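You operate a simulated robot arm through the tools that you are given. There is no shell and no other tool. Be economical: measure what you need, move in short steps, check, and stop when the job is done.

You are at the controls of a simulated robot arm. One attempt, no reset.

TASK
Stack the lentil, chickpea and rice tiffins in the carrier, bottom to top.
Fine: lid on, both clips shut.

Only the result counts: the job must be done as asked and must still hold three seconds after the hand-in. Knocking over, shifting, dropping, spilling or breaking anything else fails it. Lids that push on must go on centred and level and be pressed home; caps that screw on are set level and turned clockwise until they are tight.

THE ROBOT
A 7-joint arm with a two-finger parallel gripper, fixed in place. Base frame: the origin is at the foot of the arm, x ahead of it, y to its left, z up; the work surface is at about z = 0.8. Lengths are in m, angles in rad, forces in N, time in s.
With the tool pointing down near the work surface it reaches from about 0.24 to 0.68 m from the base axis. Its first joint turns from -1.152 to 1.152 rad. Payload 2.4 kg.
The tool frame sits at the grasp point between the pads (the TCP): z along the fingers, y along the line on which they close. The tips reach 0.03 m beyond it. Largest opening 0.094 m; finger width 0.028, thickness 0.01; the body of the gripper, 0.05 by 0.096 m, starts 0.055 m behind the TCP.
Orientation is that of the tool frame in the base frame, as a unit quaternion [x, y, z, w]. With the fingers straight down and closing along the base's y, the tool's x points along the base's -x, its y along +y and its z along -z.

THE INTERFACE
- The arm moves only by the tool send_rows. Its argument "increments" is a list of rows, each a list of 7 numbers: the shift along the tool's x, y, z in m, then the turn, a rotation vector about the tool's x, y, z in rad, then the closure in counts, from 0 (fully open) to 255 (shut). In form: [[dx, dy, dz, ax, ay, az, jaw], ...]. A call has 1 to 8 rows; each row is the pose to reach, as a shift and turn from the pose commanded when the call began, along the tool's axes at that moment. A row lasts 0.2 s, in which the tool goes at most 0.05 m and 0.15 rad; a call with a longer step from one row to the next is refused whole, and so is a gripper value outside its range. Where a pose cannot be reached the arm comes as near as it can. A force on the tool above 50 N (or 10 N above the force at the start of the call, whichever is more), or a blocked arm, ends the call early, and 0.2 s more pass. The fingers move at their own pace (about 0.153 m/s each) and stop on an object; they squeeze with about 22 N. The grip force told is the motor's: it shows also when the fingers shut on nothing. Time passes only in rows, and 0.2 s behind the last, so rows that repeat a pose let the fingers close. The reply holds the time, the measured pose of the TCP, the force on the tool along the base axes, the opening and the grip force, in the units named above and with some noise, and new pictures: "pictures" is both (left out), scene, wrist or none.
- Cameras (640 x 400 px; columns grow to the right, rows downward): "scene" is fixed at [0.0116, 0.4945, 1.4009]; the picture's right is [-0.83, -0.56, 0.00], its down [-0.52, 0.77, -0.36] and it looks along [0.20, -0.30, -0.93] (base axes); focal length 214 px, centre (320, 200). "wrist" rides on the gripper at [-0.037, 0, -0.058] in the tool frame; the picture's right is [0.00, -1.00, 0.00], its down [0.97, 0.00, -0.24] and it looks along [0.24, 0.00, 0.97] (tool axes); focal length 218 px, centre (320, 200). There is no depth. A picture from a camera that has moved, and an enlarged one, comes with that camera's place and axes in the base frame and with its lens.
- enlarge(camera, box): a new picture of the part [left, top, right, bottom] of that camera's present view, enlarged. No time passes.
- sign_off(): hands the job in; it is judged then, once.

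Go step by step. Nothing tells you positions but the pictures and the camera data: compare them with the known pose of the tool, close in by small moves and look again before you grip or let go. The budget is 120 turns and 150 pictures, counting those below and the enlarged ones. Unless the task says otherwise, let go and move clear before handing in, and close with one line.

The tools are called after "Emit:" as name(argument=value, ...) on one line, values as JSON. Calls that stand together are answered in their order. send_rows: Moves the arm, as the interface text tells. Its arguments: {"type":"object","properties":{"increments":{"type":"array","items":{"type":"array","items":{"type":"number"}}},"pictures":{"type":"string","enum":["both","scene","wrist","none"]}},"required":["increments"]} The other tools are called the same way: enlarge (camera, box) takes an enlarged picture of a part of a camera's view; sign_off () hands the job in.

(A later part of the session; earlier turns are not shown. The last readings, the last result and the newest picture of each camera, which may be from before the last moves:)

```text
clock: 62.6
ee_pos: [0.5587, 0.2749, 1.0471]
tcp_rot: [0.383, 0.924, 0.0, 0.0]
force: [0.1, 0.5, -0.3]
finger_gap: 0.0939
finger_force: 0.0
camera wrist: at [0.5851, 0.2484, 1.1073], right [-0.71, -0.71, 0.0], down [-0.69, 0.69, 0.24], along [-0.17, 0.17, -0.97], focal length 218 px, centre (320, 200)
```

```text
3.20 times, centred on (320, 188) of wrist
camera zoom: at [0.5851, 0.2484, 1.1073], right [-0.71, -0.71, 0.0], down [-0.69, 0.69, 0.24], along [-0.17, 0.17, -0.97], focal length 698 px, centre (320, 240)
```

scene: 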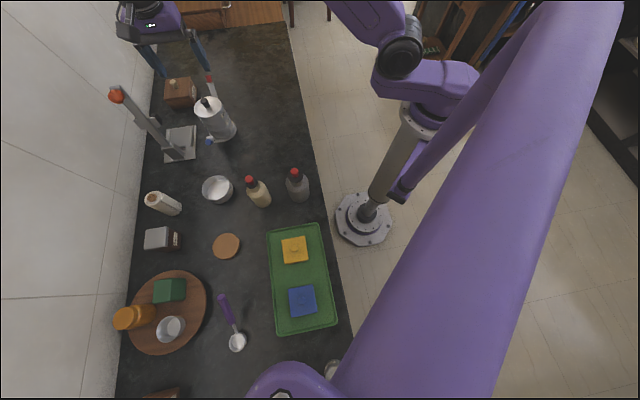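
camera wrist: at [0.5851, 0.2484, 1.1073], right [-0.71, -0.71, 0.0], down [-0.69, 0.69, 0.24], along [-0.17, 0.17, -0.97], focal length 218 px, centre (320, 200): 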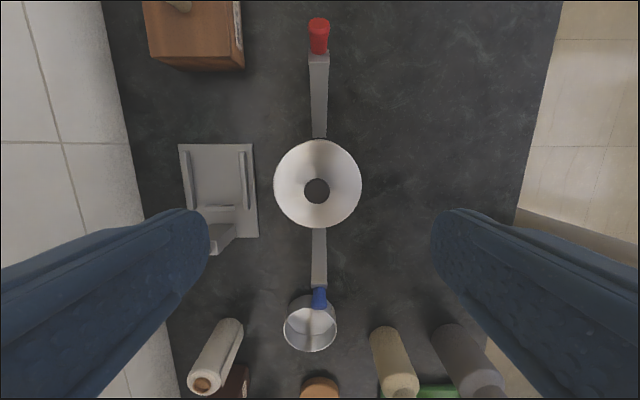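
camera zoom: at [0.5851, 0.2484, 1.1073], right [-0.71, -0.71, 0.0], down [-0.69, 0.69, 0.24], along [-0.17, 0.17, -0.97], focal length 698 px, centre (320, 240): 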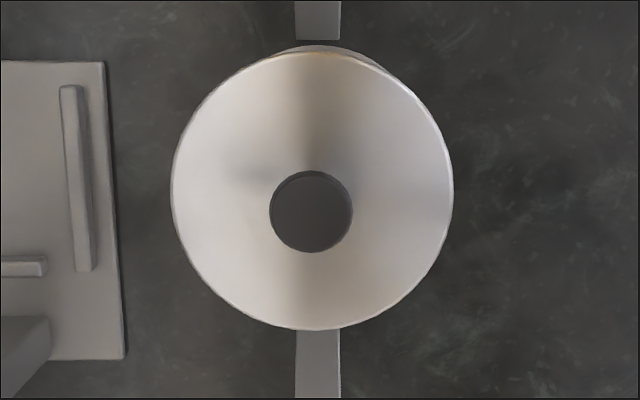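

The lid is seated and level but about 1.5 mm off towards +y. I'll re-grip the knob on the stack axis to centre it and press again.

Emit:
send_rows(increments=[[0, 0.0005, 0.04, 0, 0, 0, 60], [0, 0.0005, 0.08, 0, 0, 0, 60], [0, 0.0005, 0.101, 0, 0, 0, 60], [0, 0.0005, 0.101, 0, 0, 0, 160], [0, 0.0005, 0.101, 0, 0, 0, 255], [0, 0.0005, 0.101, 0, 0, 0, 255], [0, 0.0005, 0.101, 0, 0, 0, 255]], pictures="wrist")

Emit:
enlarge(camera="wrist", box=[220, 120, 420, 320])

```text
clock: 64.2
ee_pos: [0.5584, 0.2764, 0.9473]
tcp_rot: [0.383, 0.924, 0.0, 0.0]
force: [0.6, 0.3, -0.5]
finger_gap: 0.0205
finger_force: 22.5
camera wrist: at [0.5858, 0.2498, 1.0071], right [-0.71, -0.71, 0.0], down [-0.69, 0.69, 0.24], along [-0.17, 0.17, -0.97], focal length 218 px, centre (320, 200)
```

wrist: 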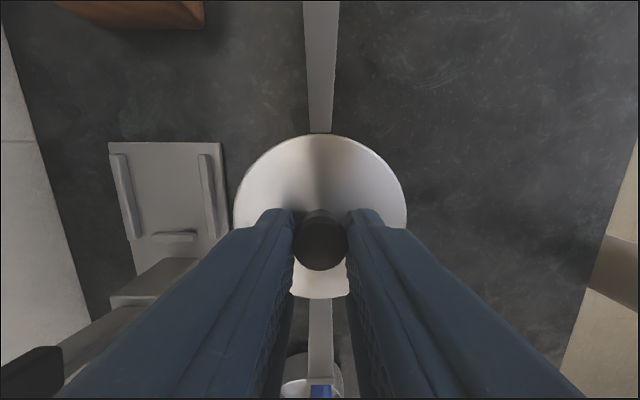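

```text
2.00 times, centred on (320, 220) of wrist
camera zoom: at [0.5858, 0.2498, 1.0071], right [-0.71, -0.71, 0.0], down [-0.69, 0.69, 0.24], along [-0.17, 0.17, -0.97], focal length 436 px, centre (320, 160)
```

zoom: 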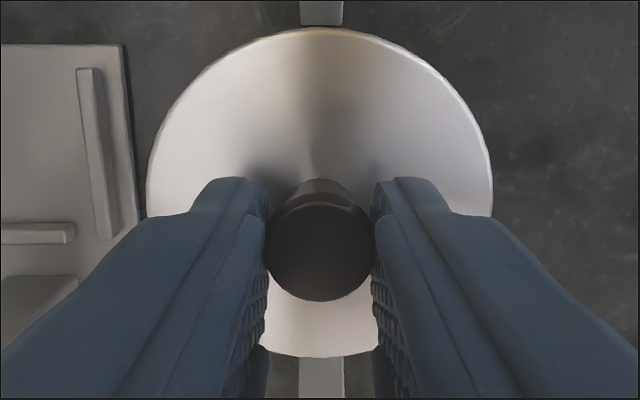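

Now centred. A light press, then release.

Emit:
send_rows(increments=[[0, -0.0003, 0.003, 0, 0, 0, 255], [0, -0.0003, 0.006, 0, 0, 0, 255], [0, -0.0003, 0.006, 0, 0, 0, 255]], pictures="none")

Emit:
send_rows(increments=[[0, 0, -0.005, 0, 0, 0, 255], [0, 0, -0.005, 0, 0, 0, 120], [0, 0, -0.005, 0, 0, 0, 60], [0, 0, -0.04, 0, 0, 0, 60], [0, 0, -0.08, 0, 0, 0, 60], [0, 0, -0.11, 0, 0, 0, 0]], pictures="none")

Emit:
enlarge(camera="wrist", box=[220, 0, 420, 330])

```text
clock: 65.0
ee_pos: [0.5588, 0.2768, 0.9428]
tcp_rot: [0.383, 0.924, 0.001, 0.001]
force: [0.2, -1.7, 17.6]
finger_gap: 0.0206
finger_force: 21.6
```

```text
clock: 66.4
ee_pos: [0.5588, 0.2776, 1.0515]
tcp_rot: [0.383, 0.924, -0.001, 0.0]
force: [-0.4, -0.2, 0.1]
finger_gap: 0.094
finger_force: 0.0
```

```text
1.21 times, centred on (320, 165) of wrist
camera zoom: at [0.5855, 0.2506, 1.112], right [-0.71, -0.71, 0.0], down [-0.69, 0.69, 0.24], along [-0.17, 0.17, -0.97], focal length 265 px, centre (320, 242)
```

zoom: 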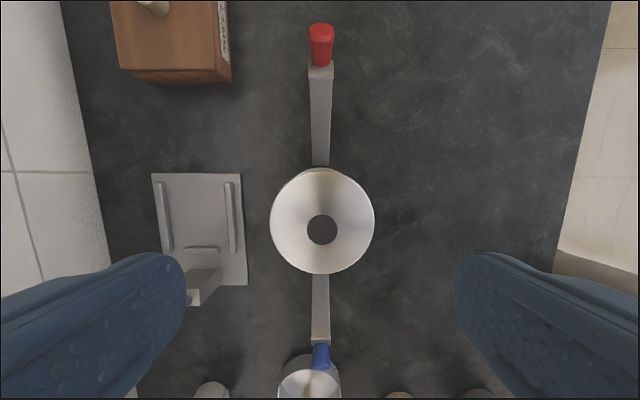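

The lid is centred. Next are the clips: I'll approach the blue one first, hovering above its handle.

Emit:
send_rows(increments=[[0.03, 0, 0, 0, 0, 0, 0], [0.06, 0, 0, 0, 0, 0, 0], [0.09, 0, 0, 0, 0, 0, 0], [0.117, 0, 0.02, 0, 0, 0, 40], [0.117, 0, 0.05, 0, 0, 0, 60], [0.117, 0, 0.05, 0, 0, 0, 60]], pictures="wrist")

Emit:
enlarge(camera="scene", box=[185, 110, 245, 155])

```text
clock: 67.8
ee_pos: [0.4771, 0.3594, 0.9996]
tcp_rot: [0.382, 0.924, 0.001, 0.0]
force: [-0.4, 0.3, -0.2]
finger_gap: 0.072
finger_force: 0.0
camera wrist: at [0.504, 0.3319, 1.0598], right [-0.71, -0.71, 0.0], down [-0.69, 0.69, 0.24], along [-0.17, 0.17, -0.97], focal length 218 px, centre (320, 200)
```

wrist: 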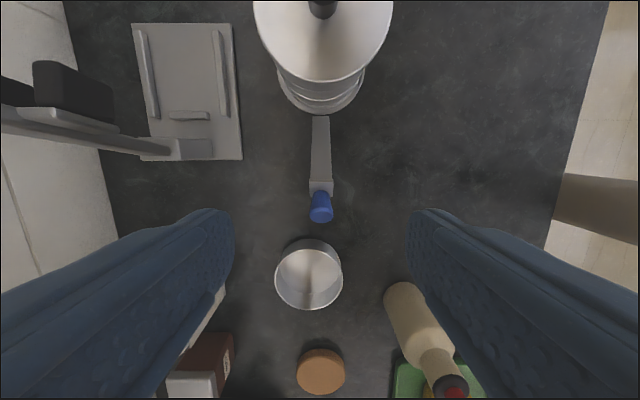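

```text
8.89 times, centred on (215, 132) of scene
camera zoom: at [0.0116, 0.4945, 1.4009], right [-0.83, -0.56, 0.0], down [-0.52, 0.77, -0.36], along [0.2, -0.3, -0.93], focal length 1906 px, centre (1253, 800)
```

zoom: 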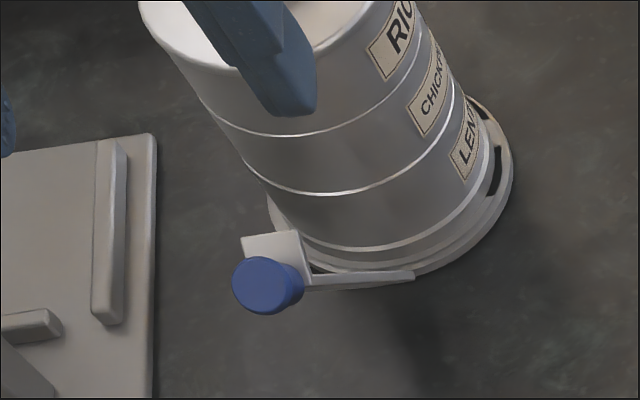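

The blue handle end is at about r 0.128, z 0.907 in the tool's x plane. I'll descend around it and check before closing.

Emit:
send_rows(increments=[[0.005, 0, 0.03, 0, 0, 0, 60], [0.005, 0, 0.06, 0, 0, 0, 60], [0.005, 0, 0.078, 0, 0, 0, 90], [0.005, 0, 0.078, 0, 0, 0, 120]], pictures="wrist")

Emit:
enlarge(camera="scene", box=[185, 110, 245, 155])

```text
clock: 68.8
ee_pos: [0.472, 0.3627, 0.9243]
tcp_rot: [0.383, 0.924, 0.0, 0.001]
force: [0.6, 0.5, -0.1]
finger_gap: 0.0497
finger_force: 0.0
camera wrist: at [0.4989, 0.3361, 0.9838], right [-0.71, -0.71, 0.0], down [-0.69, 0.69, 0.24], along [-0.17, 0.17, -0.97], focal length 218 px, centre (320, 200)
```

wrist: 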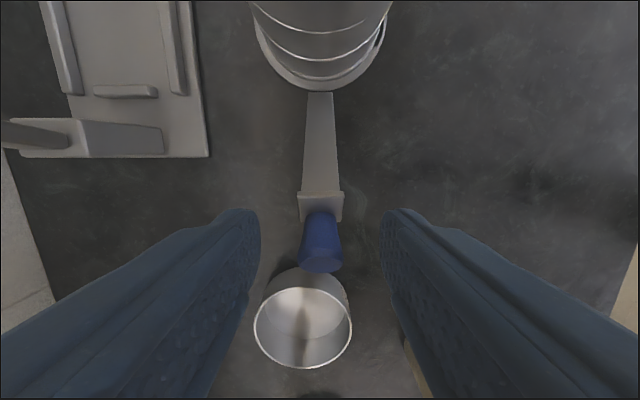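

```text
8.89 times, centred on (215, 132) of scene
camera zoom: at [0.0116, 0.4945, 1.4009], right [-0.83, -0.56, 0.0], down [-0.52, 0.77, -0.36], along [0.2, -0.3, -0.93], focal length 1906 px, centre (1253, 800)
```

zoom: 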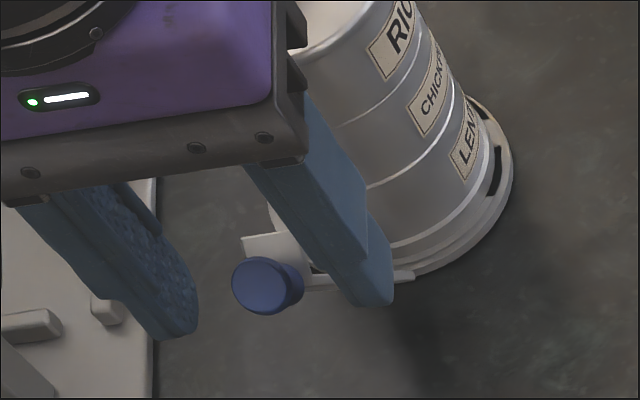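

Positioned well. I'll lower 3 mm and close on the handle.

Emit:
send_rows(increments=[[0.001, -0.0005, 0.004, 0, 0, 0, 120], [0.001, -0.0005, 0.004, 0, 0, 0, 200], [0.001, -0.0005, 0.004, 0, 0, 0, 255], [0.001, -0.0005, 0.004, 0, 0, 0, 255], [0.001, -0.0005, 0.004, 0, 0, 0, 255]], pictures="wrist")

Emit:
enlarge(camera="scene", box=[185, 110, 245, 155])

```text
clock: 70.0
ee_pos: [0.4706, 0.3633, 0.9201]
tcp_rot: [0.383, 0.924, 0.0, 0.0]
force: [0.3, 1.1, -1.1]
finger_gap: 0.0173
finger_force: 21.5
camera wrist: at [0.4975, 0.3367, 0.9794], right [-0.71, -0.71, 0.0], down [-0.69, 0.69, 0.24], along [-0.17, 0.17, -0.97], focal length 218 px, centre (320, 200)
```

wrist: 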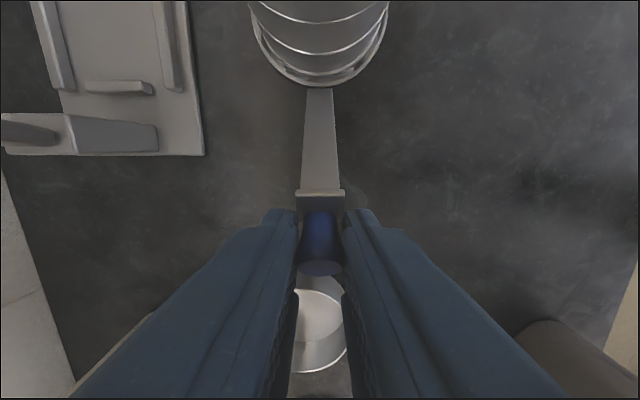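

```text
8.89 times, centred on (215, 132) of scene
camera zoom: at [0.0117, 0.4945, 1.4009], right [-0.83, -0.56, 0.0], down [-0.52, 0.77, -0.36], along [0.2, -0.3, -0.93], focal length 1906 px, centre (1253, 800)
```

zoom: 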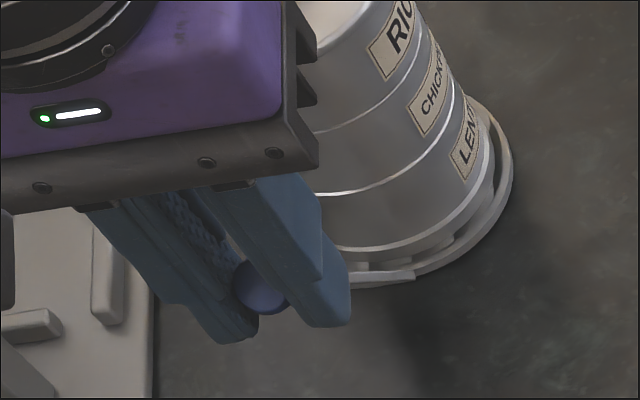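

The handle is gripped at 17 mm. I'll swing it up along the hinge arc, stopping short of vertical to check.

Emit:
send_rows(increments=[[-0.0086, 0, -0.006, 0, 0, 0, 255], [-0.0177, 0, -0.0113, 0, 0, 0, 255], [-0.0272, 0, -0.0157, 0, 0, 0, 255], [-0.037, 0, -0.0193, 0, 0, 0, 255]], pictures="wrist")

Emit:
enlarge(camera="scene", box=[185, 80, 250, 155])

```text
clock: 71.0
ee_pos: [0.4957, 0.3358, 0.9379]
tcp_rot: [0.383, 0.924, -0.001, -0.001]
force: [-1.8, 0.0, -6.1]
finger_gap: 0.0174
finger_force: 21.7
camera wrist: at [0.5233, 0.3099, 0.9975], right [-0.71, -0.71, 0.0], down [-0.69, 0.69, 0.24], along [-0.17, 0.17, -0.97], focal length 218 px, centre (320, 200)
```

wrist: 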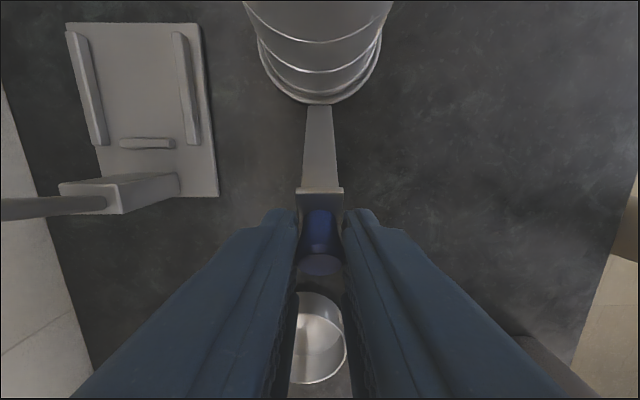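

```text
5.33 times, centred on (218, 118) of scene
camera zoom: at [0.0117, 0.4946, 1.4009], right [-0.83, -0.56, 0.0], down [-0.52, 0.77, -0.36], along [0.2, -0.3, -0.93], focal length 1144 px, centre (867, 640)
```

zoom: 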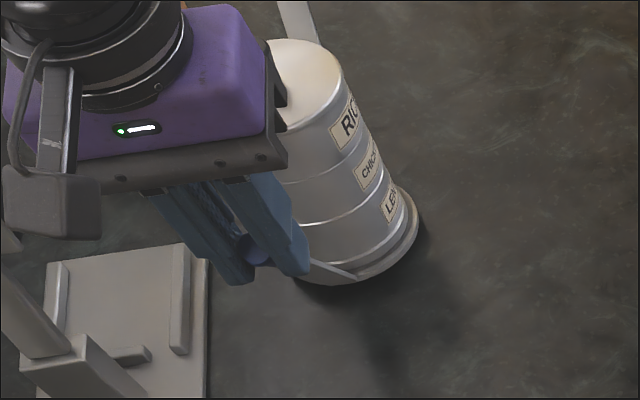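

The swing works, with only a slight upward pull. I'll flatten the arc a little and continue.

Emit:
send_rows(increments=[[-0.005, 0, 0.001, 0, 0, 0, 255], [-0.0101, 0, 0.0, 0, 0, 0, 255], [-0.0155, 0, -0.0008, 0, 0, 0, 255], [-0.0204, 0, -0.0015, 0, 0, 0, 255]], pictures="wrist")

Emit:
enlarge(camera="scene", box=[185, 70, 250, 145])

```text
clock: 72.0
ee_pos: [0.5106, 0.3231, 0.9397]
tcp_rot: [0.383, 0.924, 0.0, 0.0]
force: [-0.7, 0.2, -4.4]
finger_gap: 0.0175
finger_force: 21.5
camera wrist: at [0.5379, 0.2956, 0.9987], right [-0.71, -0.71, 0.0], down [-0.69, 0.69, 0.24], along [-0.17, 0.17, -0.97], focal length 218 px, centre (320, 200)
```

wrist: 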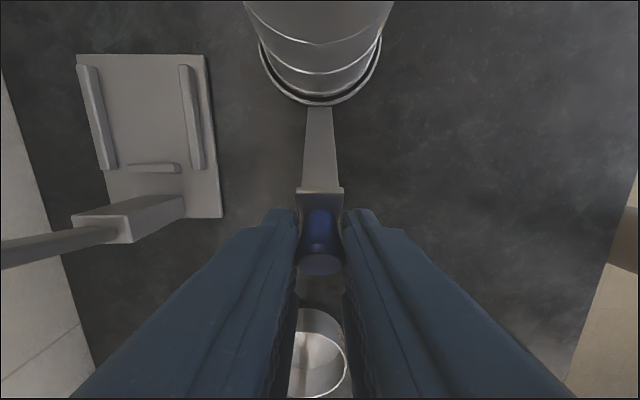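

```text
5.33 times, centred on (218, 108) of scene
camera zoom: at [0.0117, 0.4946, 1.4009], right [-0.83, -0.56, 0.0], down [-0.52, 0.77, -0.36], along [0.2, -0.3, -0.93], focal length 1144 px, centre (867, 693)
```

zoom: 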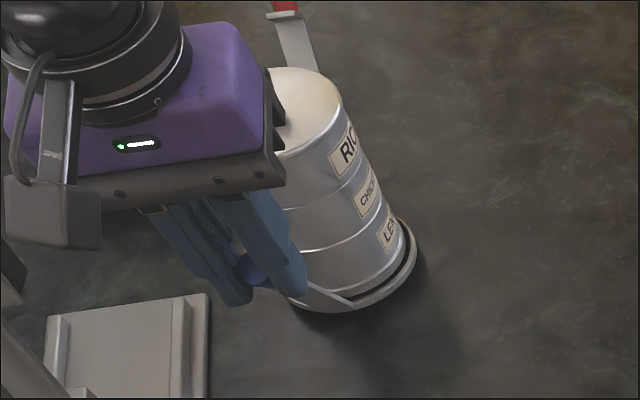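

The carrier followed the gripper: the clip didn't pivot, so I have lifted or dragged it about 4–5 cm. I'll set it straight back down slowly, then look.

Emit:
send_rows(increments=[[0, 0, 0.004, 0, 0, 0, 255], [0, 0, 0.008, 0, 0, 0, 255], [0, 0, 0.012, 0, 0, 0, 255], [0, 0, 0.015, 0, 0, 0, 255]], pictures="both")

Emit:
enlarge(camera="scene", box=[185, 70, 250, 145])

```text
clock: 73.0
ee_pos: [0.5104, 0.3252, 0.9261]
tcp_rot: [0.382, 0.924, 0.002, 0.001]
force: [-6.8, 2.3, 15.7]
finger_gap: 0.0176
finger_force: 21.9
camera wrist: at [0.5375, 0.2975, 0.9856], right [-0.71, -0.71, 0.0], down [-0.69, 0.68, 0.24], along [-0.17, 0.17, -0.97], focal length 218 px, centre (320, 200)
```

scene: 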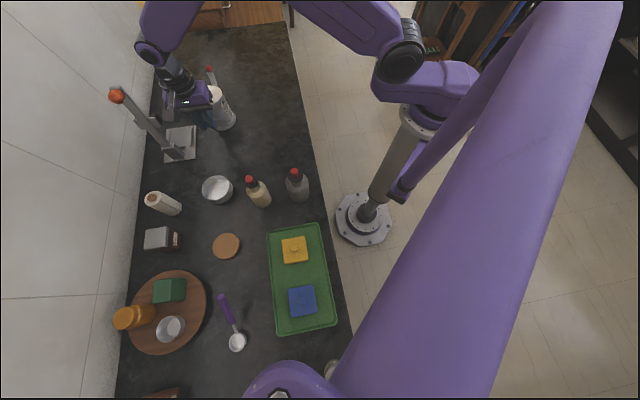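
wrist: 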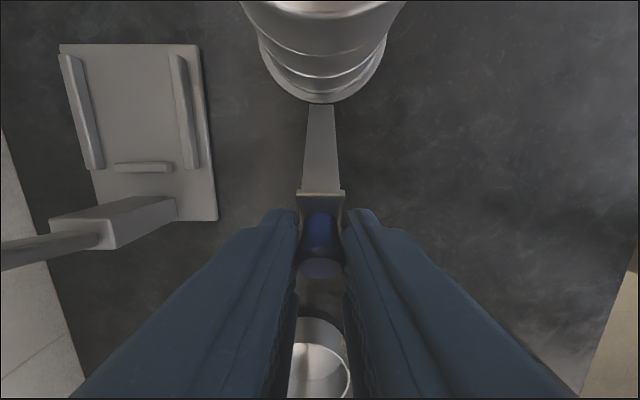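

```text
5.33 times, centred on (218, 108) of scene
camera zoom: at [0.0112, 0.4944, 1.4009], right [-0.83, -0.56, 0.0], down [-0.52, 0.77, -0.36], along [0.2, -0.3, -0.93], focal length 1144 px, centre (867, 693)
```

zoom: 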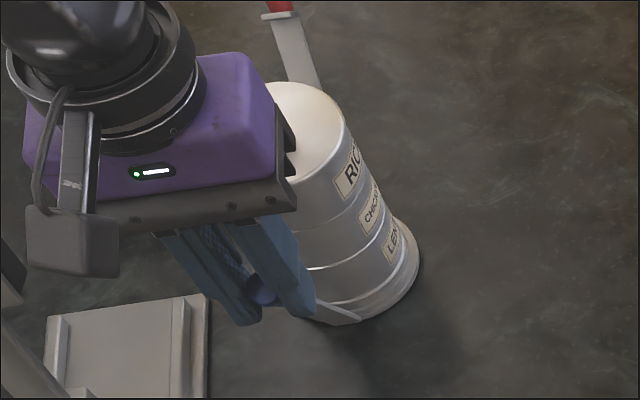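

The carrier is down again, about 42 mm from its old spot, with the stack intact. The vertical grip stopped the clip pivoting, so I'll now rotate the tool with the clip about its hinge, starting small.

Emit:
send_rows(increments=[[-0.0047, 0, -0.0025, 0, 0.0375, 0, 255], [-0.0093, 0, -0.0047, 0, 0.075, 0, 255], [-0.0141, 0, -0.0066, 0, 0.112, 0, 255], [-0.0189, 0, -0.0083, 0, 0.15, 0, 255]], pictures="wrist")

Emit:
enlarge(camera="scene", box=[185, 70, 250, 145])

```text
clock: 74.0
ee_pos: [0.5242, 0.3094, 0.9338]
tcp_rot: [0.382, 0.921, 0.03, -0.07]
force: [-4.9, 5.9, 15.0]
finger_gap: 0.0177
finger_force: 22.3
camera wrist: at [0.5575, 0.2774, 0.9866], right [-0.71, -0.71, 0.0], down [-0.65, 0.65, 0.38], along [-0.27, 0.27, -0.92], focal length 218 px, centre (320, 200)
```

wrist: 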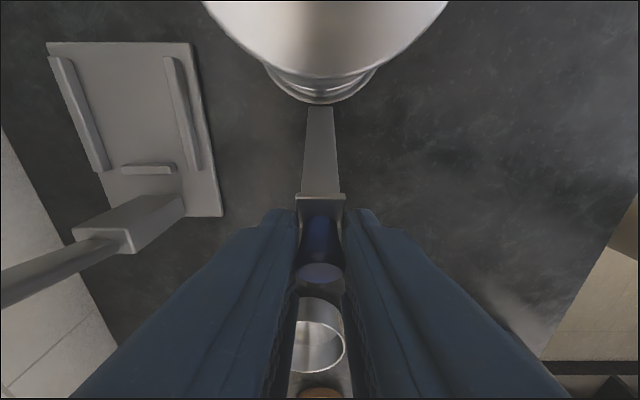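

```text
5.33 times, centred on (218, 108) of scene
camera zoom: at [0.0113, 0.4945, 1.4009], right [-0.83, -0.56, 0.0], down [-0.52, 0.77, -0.36], along [0.2, -0.3, -0.93], focal length 1144 px, centre (867, 693)
```

zoom: 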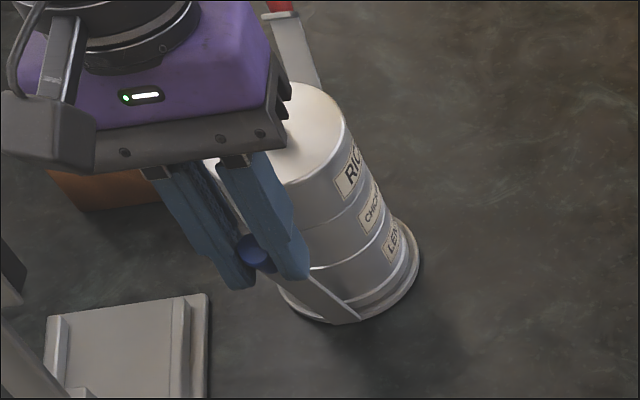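

That works: the carrier stayed put and the clip pivoted. I'll continue the same rigid rotation about the hinge.

Emit:
send_rows(increments=[[-0.0047, 0, -0.003, 0, 0.0375, 0, 255], [-0.0093, 0, -0.0053, 0, 0.075, 0, 255], [-0.0141, 0, -0.0074, 0, 0.112, 0, 255], [-0.0189, 0, -0.0092, 0, 0.15, 0, 255], [-0.0239, 0, -0.0108, 0, 0.1875, 0, 255], [-0.0289, 0, -0.0123, 0, 0.225, 0, 255]], pictures="wrist")

Emit:
enlarge(camera="scene", box=[185, 70, 250, 145])

```text
clock: 75.4
ee_pos: [0.5452, 0.2875, 0.9399]
tcp_rot: [0.376, 0.908, 0.071, -0.172]
force: [-2.6, 0.4, -3.6]
finger_gap: 0.0175
finger_force: 21.8
camera wrist: at [0.5865, 0.2471, 0.9822], right [-0.71, -0.71, 0.0], down [-0.58, 0.58, 0.58], along [-0.41, 0.41, -0.81], focal length 218 px, centre (320, 200)
```

wrist: 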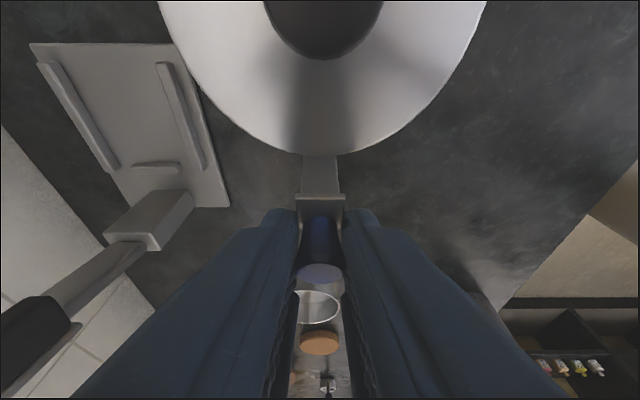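

```text
5.33 times, centred on (218, 108) of scene
camera zoom: at [0.0117, 0.4946, 1.4009], right [-0.83, -0.56, 0.0], down [-0.52, 0.77, -0.36], along [0.2, -0.3, -0.93], focal length 1144 px, centre (867, 693)
```

zoom: 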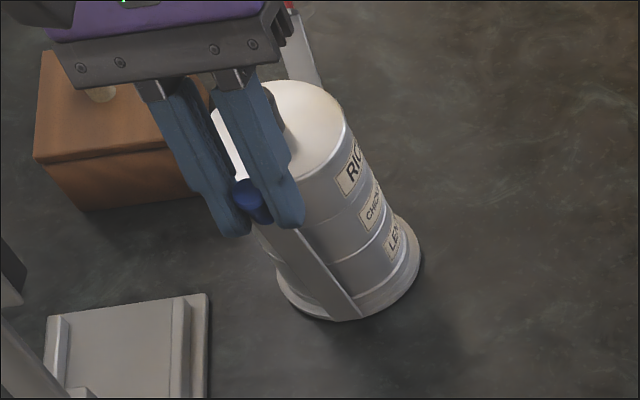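

Nearly upright. I'll continue in smaller steps.

Emit:
send_rows(increments=[[-0.0047, 0, -0.0018, 0, 0.0375, 0, 255], [-0.0093, 0, -0.004, 0, 0.075, 0, 255], [-0.0141, 0, -0.0061, 0, 0.112, 0, 255]], pictures="wrist")

Emit:
enlarge(camera="scene", box=[190, 75, 240, 140])

```text
clock: 76.2
ee_pos: [0.5574, 0.276, 0.9418]
tcp_rot: [0.372, 0.897, 0.093, -0.222]
force: [0.6, 0.4, -4.6]
finger_gap: 0.0175
finger_force: 21.1
camera wrist: at [0.6004, 0.2336, 0.9772], right [-0.71, -0.71, 0.0], down [-0.53, 0.53, 0.67], along [-0.47, 0.47, -0.75], focal length 218 px, centre (320, 200)
```

wrist: 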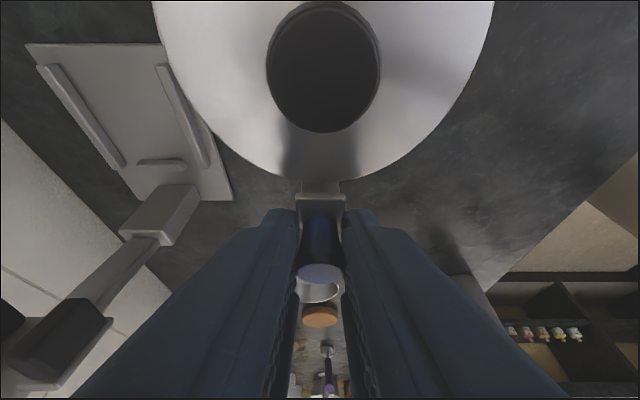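

```text
6.15 times, centred on (215, 108) of scene
camera zoom: at [0.0117, 0.4945, 1.4009], right [-0.83, -0.56, 0.0], down [-0.52, 0.77, -0.36], along [0.2, -0.3, -0.93], focal length 1320 px, centre (966, 769)
```

zoom: 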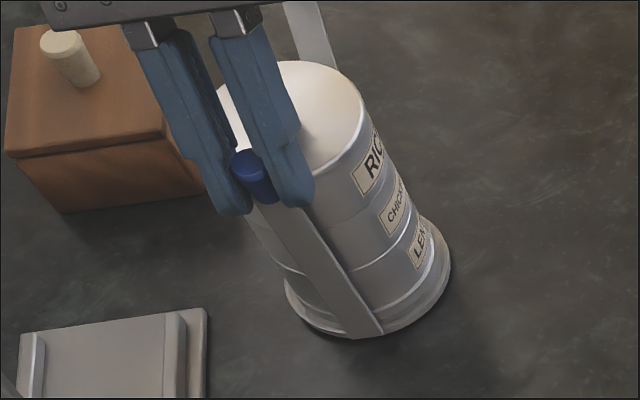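

Emit:
send_rows(increments=[[-0.0023, 0, -0.0003, 0, 0.019, 0, 255], [-0.0047, 0, -0.0013, 0, 0.0375, 0, 255], [-0.0047, 0, -0.0013, 0, 0.0375, 0, 255]], pictures="wrist")

Emit:
enlarge(camera="wrist", box=[250, 130, 400, 290])

```text
clock: 77.0
ee_pos: [0.5614, 0.274, 0.9405]
tcp_rot: [0.37, 0.892, 0.1, -0.239]
force: [-1.0, -3.1, 3.4]
finger_gap: 0.0171
finger_force: 22.2
camera wrist: at [0.6049, 0.2293, 0.9744], right [-0.71, -0.71, 0.0], down [-0.51, 0.51, 0.69], along [-0.49, 0.49, -0.72], focal length 218 px, centre (320, 200)
```

wrist: 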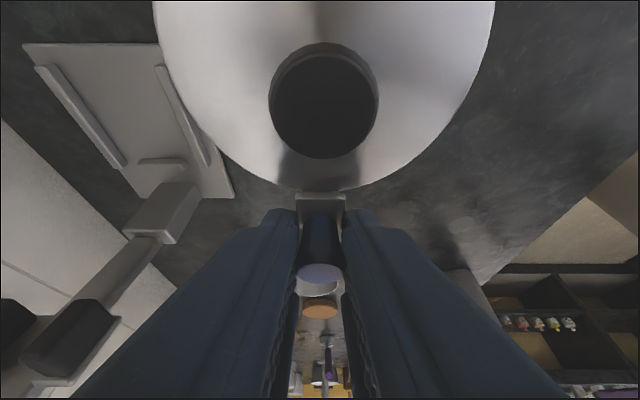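

```text
2.50 times, centred on (325, 210) of wrist
camera zoom: at [0.6049, 0.2293, 0.9744], right [-0.71, -0.71, 0.0], down [-0.51, 0.51, 0.69], along [-0.49, 0.49, -0.72], focal length 546 px, centre (308, 175)
```

zoom: 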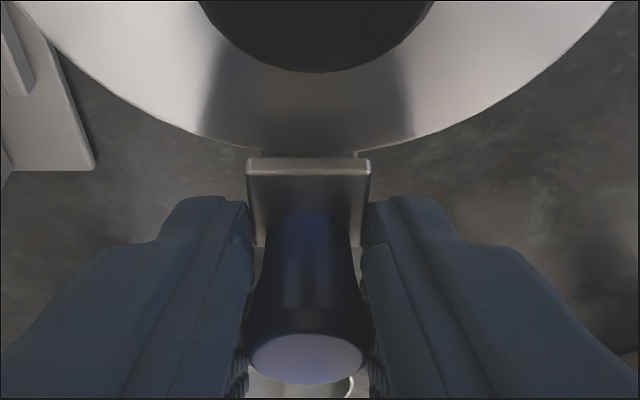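

The hook is right at the lid's edge. I'll ease further in and watch force.

Emit:
send_rows(increments=[[-0.0023, 0, -0.0012, 0, 0.019, 0, 255], [-0.0047, 0, -0.0022, 0, 0.0375, 0, 255], [-0.0047, 0, -0.0022, 0, 0.0375, 0, 255]], pictures="none")

Emit:
enlarge(camera="wrist", box=[250, 130, 400, 290])

Emit:
enlarge(camera="scene", box=[195, 80, 235, 115])

```text
clock: 77.8
ee_pos: [0.5639, 0.2702, 0.9404]
tcp_rot: [0.367, 0.888, 0.106, -0.257]
force: [1.7, -0.4, 0.9]
finger_gap: 0.0174
finger_force: 22.0
```

```text
2.50 times, centred on (325, 210) of wrist
camera zoom: at [0.6087, 0.2249, 0.9718], right [-0.71, -0.71, 0.0], down [-0.49, 0.49, 0.72], along [-0.51, 0.51, -0.69], focal length 546 px, centre (308, 175)
```

zoom: 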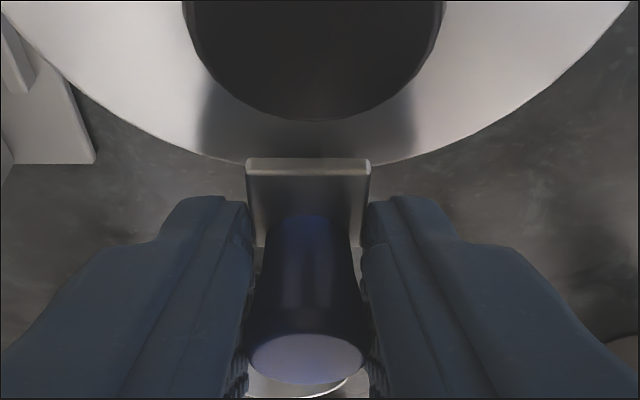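

```text
11.43 times, centred on (215, 98) of scene
camera zoom: at [0.0117, 0.4945, 1.4009], right [-0.83, -0.56, 0.0], down [-0.52, 0.77, -0.36], along [0.2, -0.3, -0.93], focal length 2451 px, centre (1520, 1371)
```

zoom: 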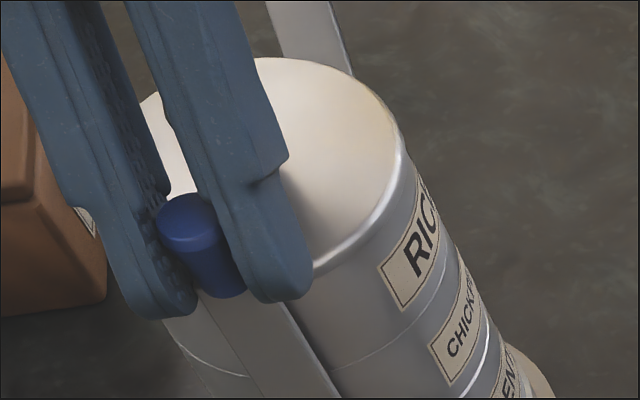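

Emit:
send_rows(increments=[[-0.0023, 0, -0.0012, 0, 0.019, 0, 255], [-0.0047, 0, -0.0022, 0, 0.0375, 0, 255], [-0.0047, 0, -0.0022, 0, 0.0375, 0, 255]], pictures="none")

Emit:
enlarge(camera="wrist", box=[250, 130, 400, 290])

Emit:
enlarge(camera="scene", box=[190, 75, 240, 140])

```text
clock: 78.6
ee_pos: [0.5652, 0.2686, 0.9407]
tcp_rot: [0.365, 0.883, 0.113, -0.274]
force: [-7.5, 4.0, 10.0]
finger_gap: 0.0172
finger_force: 21.7
```

```text
2.50 times, centred on (325, 210) of wrist
camera zoom: at [0.6115, 0.2229, 0.9691], right [-0.71, -0.71, 0.0], down [-0.47, 0.47, 0.75], along [-0.53, 0.53, -0.66], focal length 546 px, centre (308, 175)
```

zoom: 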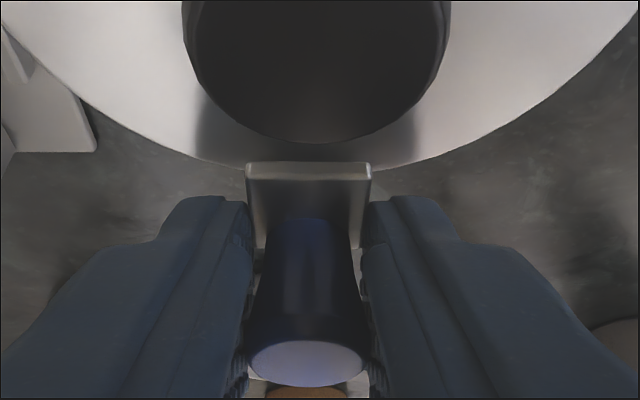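

```text
6.15 times, centred on (215, 108) of scene
camera zoom: at [0.0113, 0.4945, 1.4009], right [-0.83, -0.56, 0.0], down [-0.52, 0.77, -0.36], along [0.2, -0.3, -0.93], focal length 1320 px, centre (966, 769)
```

zoom: 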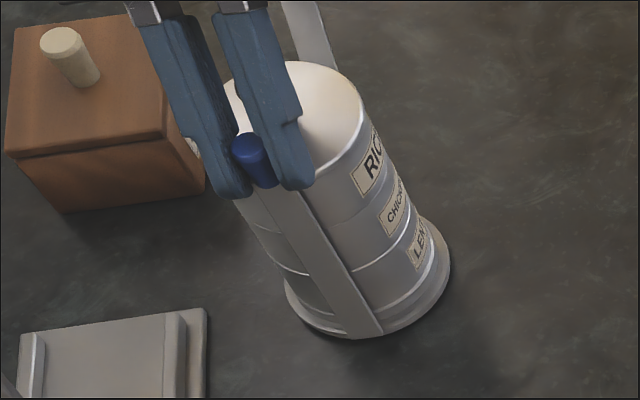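

The arm lies against the stack with the hook over the lid, and resistance has started. A slightly firmer push should make sure it is fully shut.

Emit:
send_rows(increments=[[-0.002, 0, -0.0008, 0, 0.015, 0, 255], [-0.004, 0, -0.0016, 0, 0.03, 0, 255], [-0.004, 0, -0.0016, 0, 0.03, 0, 255]], pictures="none")

Emit:
enlarge(camera="wrist", box=[250, 130, 400, 290])

Emit:
enlarge(camera="scene", box=[190, 75, 240, 140])

```text
clock: 79.4
ee_pos: [0.5702, 0.2636, 0.9394]
tcp_rot: [0.363, 0.879, 0.118, -0.286]
force: [-6.2, 5.2, 12.8]
finger_gap: 0.0175
finger_force: 22.5
```

```text
2.50 times, centred on (325, 210) of wrist
camera zoom: at [0.6158, 0.2184, 0.9656], right [-0.71, -0.71, 0.0], down [-0.46, 0.45, 0.77], along [-0.54, 0.54, -0.64], focal length 546 px, centre (308, 175)
```

zoom: 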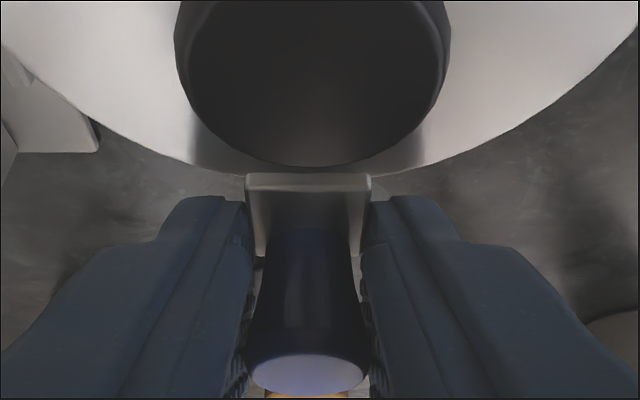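

```text
6.15 times, centred on (215, 108) of scene
camera zoom: at [0.0112, 0.4945, 1.4009], right [-0.83, -0.56, 0.0], down [-0.52, 0.77, -0.36], along [0.2, -0.3, -0.93], focal length 1320 px, centre (966, 769)
```

zoom: 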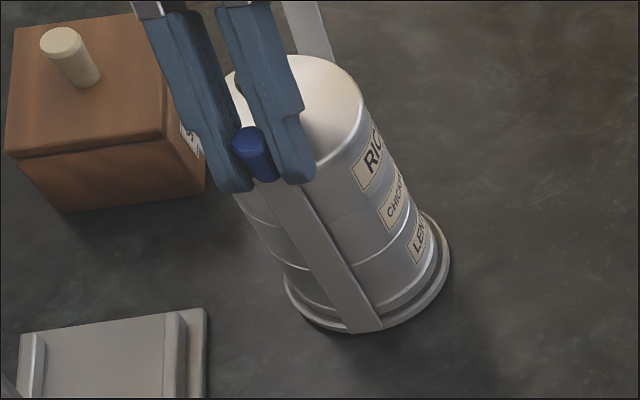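

The clip lies flush; more force only slips on the handle. I'll ease off, open and lift straight up to check it stays shut.

Emit:
send_rows(increments=[[0.003, 0, 0.001, 0, -0.02, 0, 255], [0.003, 0, 0.001, 0, -0.02, 0, 200], [0.003, 0, 0.001, 0, -0.02, 0, 110], [0.003, 0, 0.001, 0, -0.02, 0, 110], [0.018, 0, -0.02, 0, -0.02, 0, 110], [0.038, 0, -0.046, 0, -0.02, 0, 110], [0.065, 0, -0.085, 0, -0.02, 0, 110]], pictures="both")

Emit:
enlarge(camera="scene", box=[190, 75, 250, 140])

```text
clock: 81.0
ee_pos: [0.5701, 0.2657, 1.047]
tcp_rot: [0.365, 0.881, 0.115, -0.277]
force: [-0.7, 0.6, -0.4]
finger_gap: 0.0535
finger_force: 0.1
camera wrist: at [0.6153, 0.22, 1.0746], right [-0.71, -0.71, 0.0], down [-0.47, 0.47, 0.75], along [-0.53, 0.53, -0.66], focal length 218 px, centre (320, 200)
```

scene: 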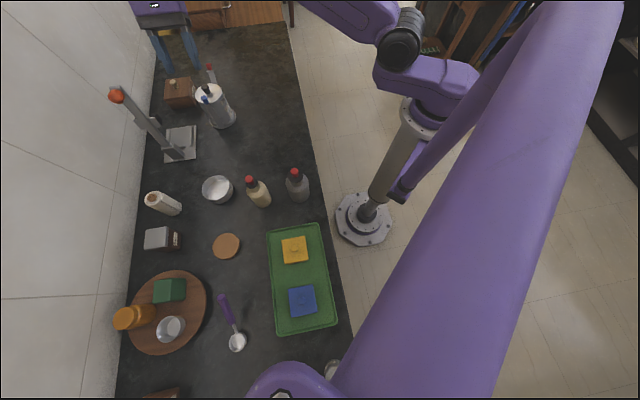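
wrist: 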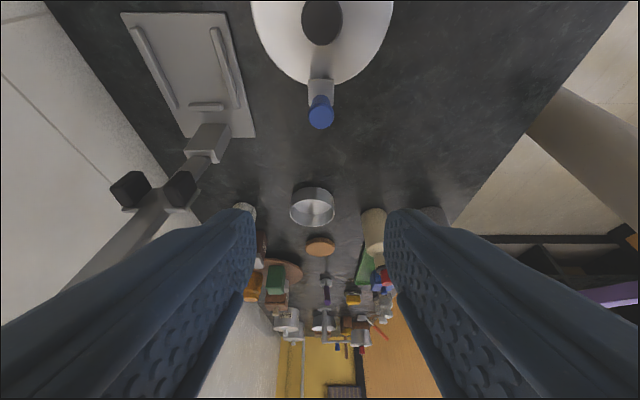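

```text
6.15 times, centred on (220, 108) of scene
camera zoom: at [0.0116, 0.4945, 1.4009], right [-0.83, -0.56, 0.0], down [-0.52, 0.77, -0.36], along [0.2, -0.3, -0.93], focal length 1320 px, centre (935, 769)
```

zoom: 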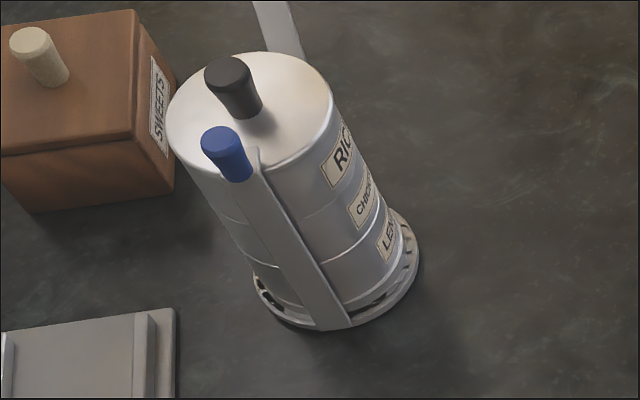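

Emit:
enlarge(camera="scene", box=[208, 105, 238, 135])

Emit:
enlarge(camera="wrist", box=[240, 0, 400, 140])

Emit:
enlarge(camera="scene", box=[192, 78, 228, 108])

```text
13.33 times, centred on (223, 120) of scene
camera zoom: at [0.0116, 0.4945, 1.4009], right [-0.83, -0.56, 0.0], down [-0.52, 0.77, -0.36], along [0.2, -0.3, -0.93], focal length 2860 px, centre (1613, 1267)
```

zoom: 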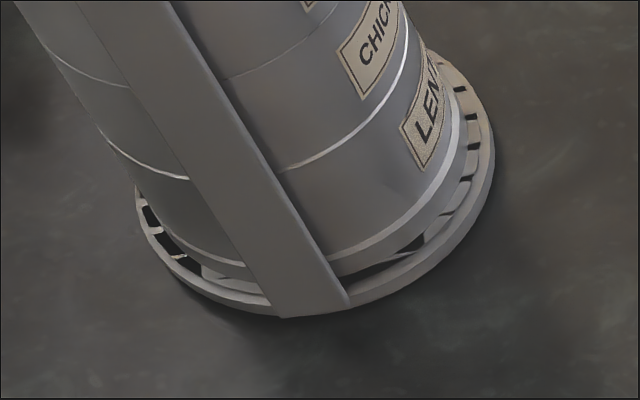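

```text
2.86 times, centred on (320, 70) of wrist
camera zoom: at [0.6153, 0.22, 1.0746], right [-0.71, -0.71, 0.0], down [-0.47, 0.47, 0.75], along [-0.53, 0.53, -0.66], focal length 624 px, centre (320, 571)
```

zoom: 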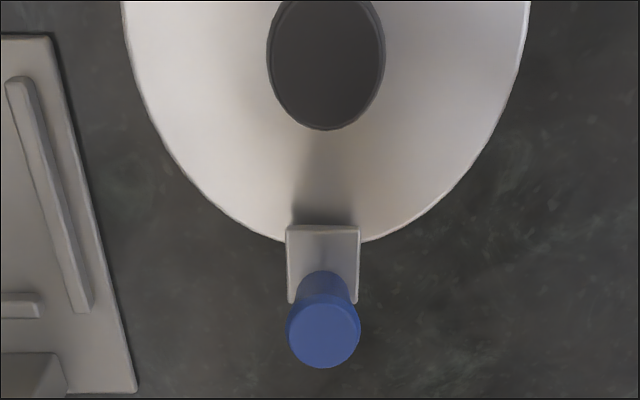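

```text
13.33 times, centred on (210, 93) of scene
camera zoom: at [0.0116, 0.4945, 1.4009], right [-0.83, -0.56, 0.0], down [-0.52, 0.77, -0.36], along [0.2, -0.3, -0.93], focal length 2860 px, centre (1787, 1627)
```

zoom: 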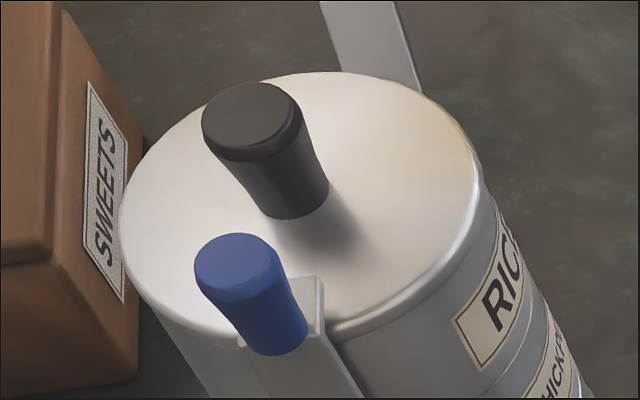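

The blue clip is shut, with its hook over the lid's edge; the black dashes at the base are only coplanar-surface flicker. Now I'll go to the red clip, tilting the tool the other way.

Emit:
send_rows(increments=[[-0.0144, 0, -0.01, 0, -0.1136, 0, 110], [-0.0287, 0, -0.02, 0, -0.2272, 0, 110], [-0.043, 0, -0.03, 0, -0.341, 0, 110], [-0.0574, 0, -0.04, 0, -0.4545, 0, 110], [-0.0718, 0, -0.05, 0, -0.568, 0, 110], [-0.0861, 0, -0.06, 0, -0.682, 0, 110], [-0.1, 0, -0.07, 0, -0.795, 0, 110], [-0.1148, 0, -0.0801, 0, -0.909, 0, 110]], pictures="wrist")

Emit:
enlarge(camera="scene", box=[185, 50, 245, 140])

```text
clock: 82.8
ee_pos: [0.6678, 0.1656, 1.0452]
tcp_rot: [0.377, 0.914, -0.057, 0.139]
force: [-0.5, -0.2, 0.6]
finger_gap: 0.0535
finger_force: 0.0
camera wrist: at [0.682, 0.1522, 1.1135], right [-0.71, -0.71, 0.0], down [-0.71, 0.71, -0.06], along [0.04, -0.04, -1.0], focal length 218 px, centre (320, 200)
```

wrist: 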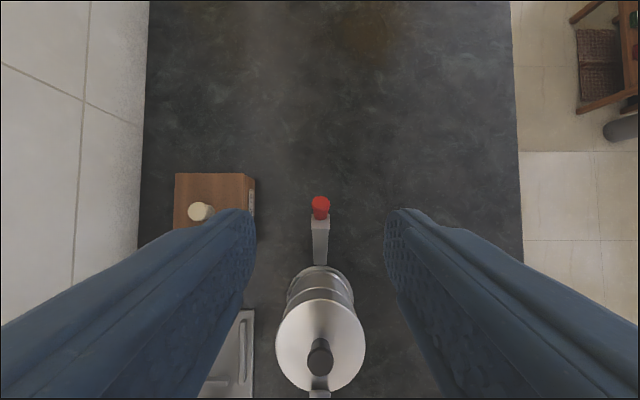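

```text
4.44 times, centred on (215, 95) of scene
camera zoom: at [0.0116, 0.4945, 1.4009], right [-0.83, -0.56, 0.0], down [-0.52, 0.77, -0.36], along [0.2, -0.3, -0.93], focal length 953 px, centre (787, 667)
```

zoom: 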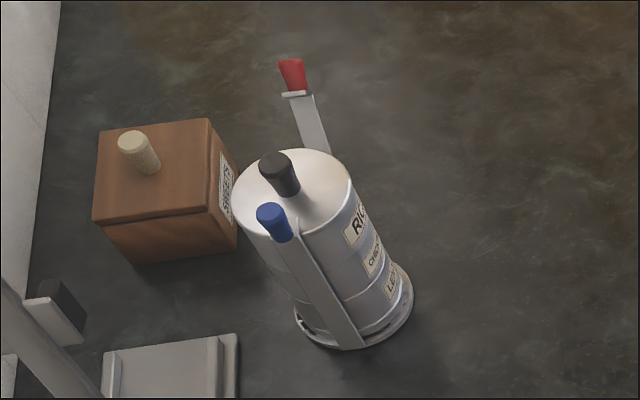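

The red handle is in view: end near x0 = -0.383, z 0.907, centred in y. I'll lower the open fingers around it most of the way and check.

Emit:
send_rows(increments=[[0.006, 0.0005, 0.033, 0, 0, 0, 110], [0.012, 0.0008, 0.066, 0, 0, 0, 110], [0.017, 0.0008, 0.095, 0, 0, 0, 110], [0.02, 0.0008, 0.11, 0, 0, 0, 110]], pictures="wrist")

Emit:
enlarge(camera="scene", box=[185, 50, 245, 110])

```text
clock: 83.8
ee_pos: [0.678, 0.156, 0.9324]
tcp_rot: [0.378, 0.914, -0.056, 0.138]
force: [-0.8, 0.3, 0.3]
finger_gap: 0.0536
finger_force: 0.1
camera wrist: at [0.6918, 0.1432, 1.0005], right [-0.71, -0.71, 0.0], down [-0.71, 0.71, -0.06], along [0.04, -0.04, -1.0], focal length 218 px, centre (320, 200)
```

wrist: 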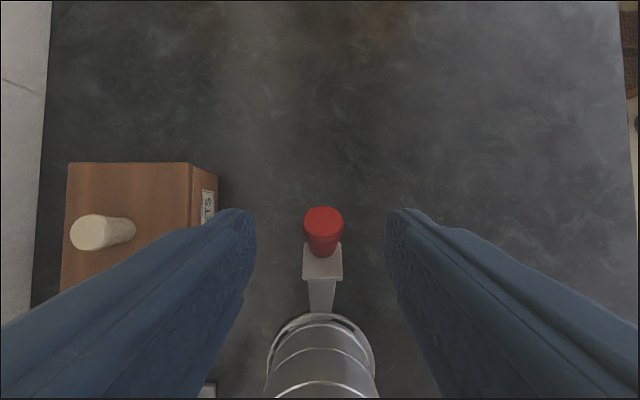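

```text
6.67 times, centred on (215, 80) of scene
camera zoom: at [0.0116, 0.4945, 1.4009], right [-0.83, -0.56, 0.0], down [-0.52, 0.77, -0.36], along [0.2, -0.3, -0.93], focal length 1430 px, centre (1020, 1000)
```

zoom: 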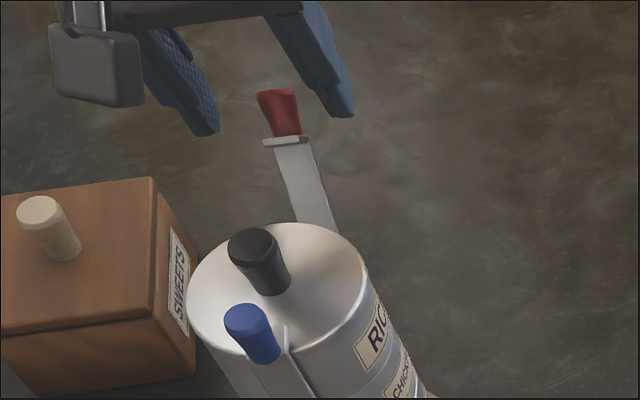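

Good alignment. I'll lower the last 11 mm and close on the red handle.

Emit:
send_rows(increments=[[0.0015, -0.001, 0.006, 0, 0, 0, 110], [0.0025, -0.001, 0.011, 0, 0, 0, 120], [0.0025, -0.001, 0.011, 0, 0, 0, 190], [0.0025, -0.001, 0.011, 0, 0, 0, 255], [0.0025, -0.001, 0.011, 0, 0, 0, 255]], pictures="wrist")

Emit:
enlarge(camera="scene", box=[185, 50, 245, 110])

```text
clock: 85.0
ee_pos: [0.677, 0.1557, 0.9219]
tcp_rot: [0.378, 0.914, -0.057, 0.138]
force: [1.2, -0.4, -1.2]
finger_gap: 0.0175
finger_force: 21.6
camera wrist: at [0.6921, 0.1422, 0.99], right [-0.71, -0.71, 0.0], down [-0.71, 0.71, -0.06], along [0.04, -0.04, -1.0], focal length 218 px, centre (320, 200)
```

wrist: 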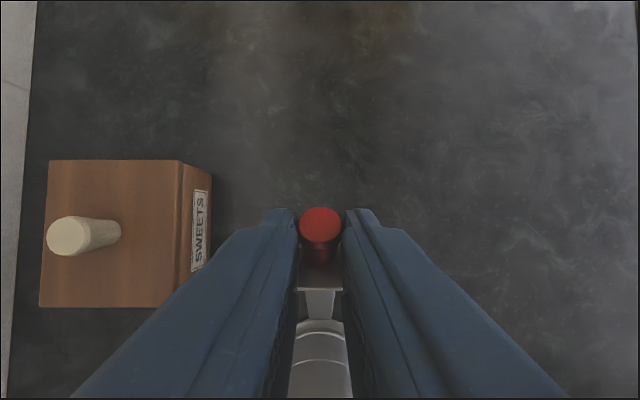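

```text
6.67 times, centred on (215, 80) of scene
camera zoom: at [0.0117, 0.4945, 1.4009], right [-0.83, -0.56, 0.0], down [-0.52, 0.77, -0.36], along [0.2, -0.3, -0.93], focal length 1430 px, centre (1020, 1000)
```

zoom: 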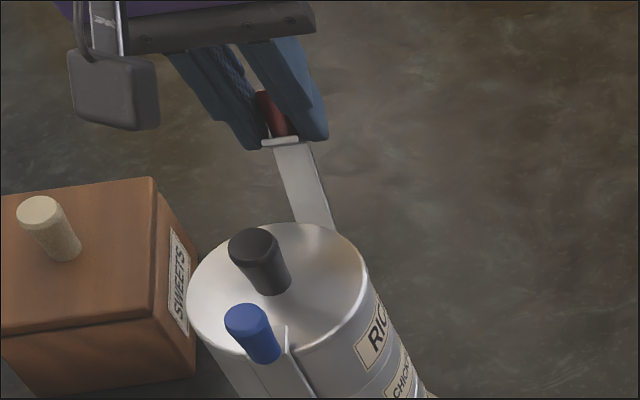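

The red handle is gripped at 17.5 mm. Before swinging it, I'll gently slide the carrier horizontally back towards its original spot, half-way first.

Emit:
send_rows(increments=[[0.0053, 0, -0.0016, 0, 0, 0, 255], [0.0105, 0, -0.0033, 0, 0, 0, 255], [0.0158, 0, -0.0049, 0, 0, 0, 255], [0.021, 0, -0.0065, 0, 0, 0, 255]], pictures="wrist")

Emit:
enlarge(camera="scene", box=[185, 50, 245, 140])

```text
clock: 86.0
ee_pos: [0.663, 0.1721, 0.9227]
tcp_rot: [0.379, 0.913, -0.058, 0.138]
force: [1.1, -1.9, 0.7]
finger_gap: 0.0175
finger_force: 22.1
camera wrist: at [0.6764, 0.1587, 0.9903], right [-0.71, -0.71, 0.0], down [-0.71, 0.71, -0.06], along [0.04, -0.04, -1.0], focal length 218 px, centre (320, 200)
```

wrist: 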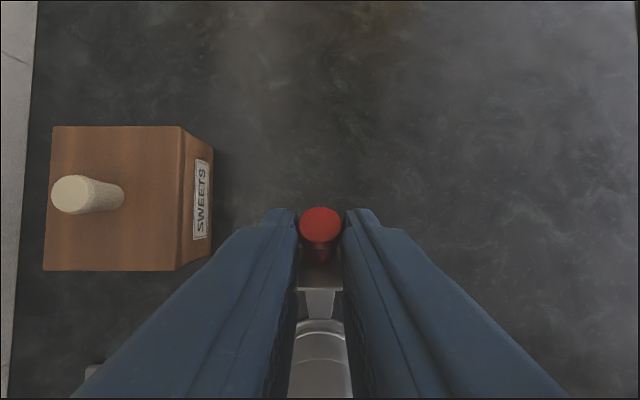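

```text
4.44 times, centred on (215, 95) of scene
camera zoom: at [0.0118, 0.4945, 1.4009], right [-0.83, -0.56, 0.0], down [-0.52, 0.77, -0.36], along [0.2, -0.3, -0.93], focal length 953 px, centre (787, 667)
```

zoom: 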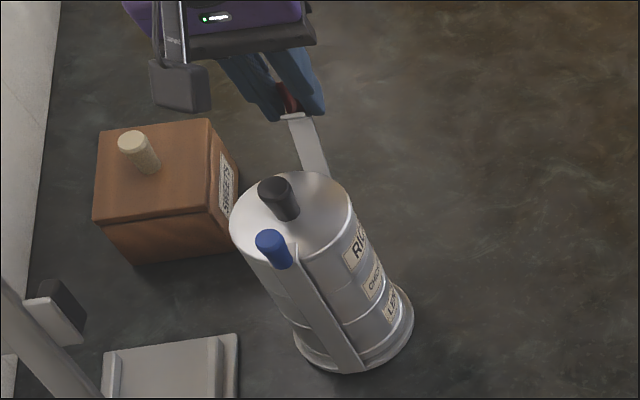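

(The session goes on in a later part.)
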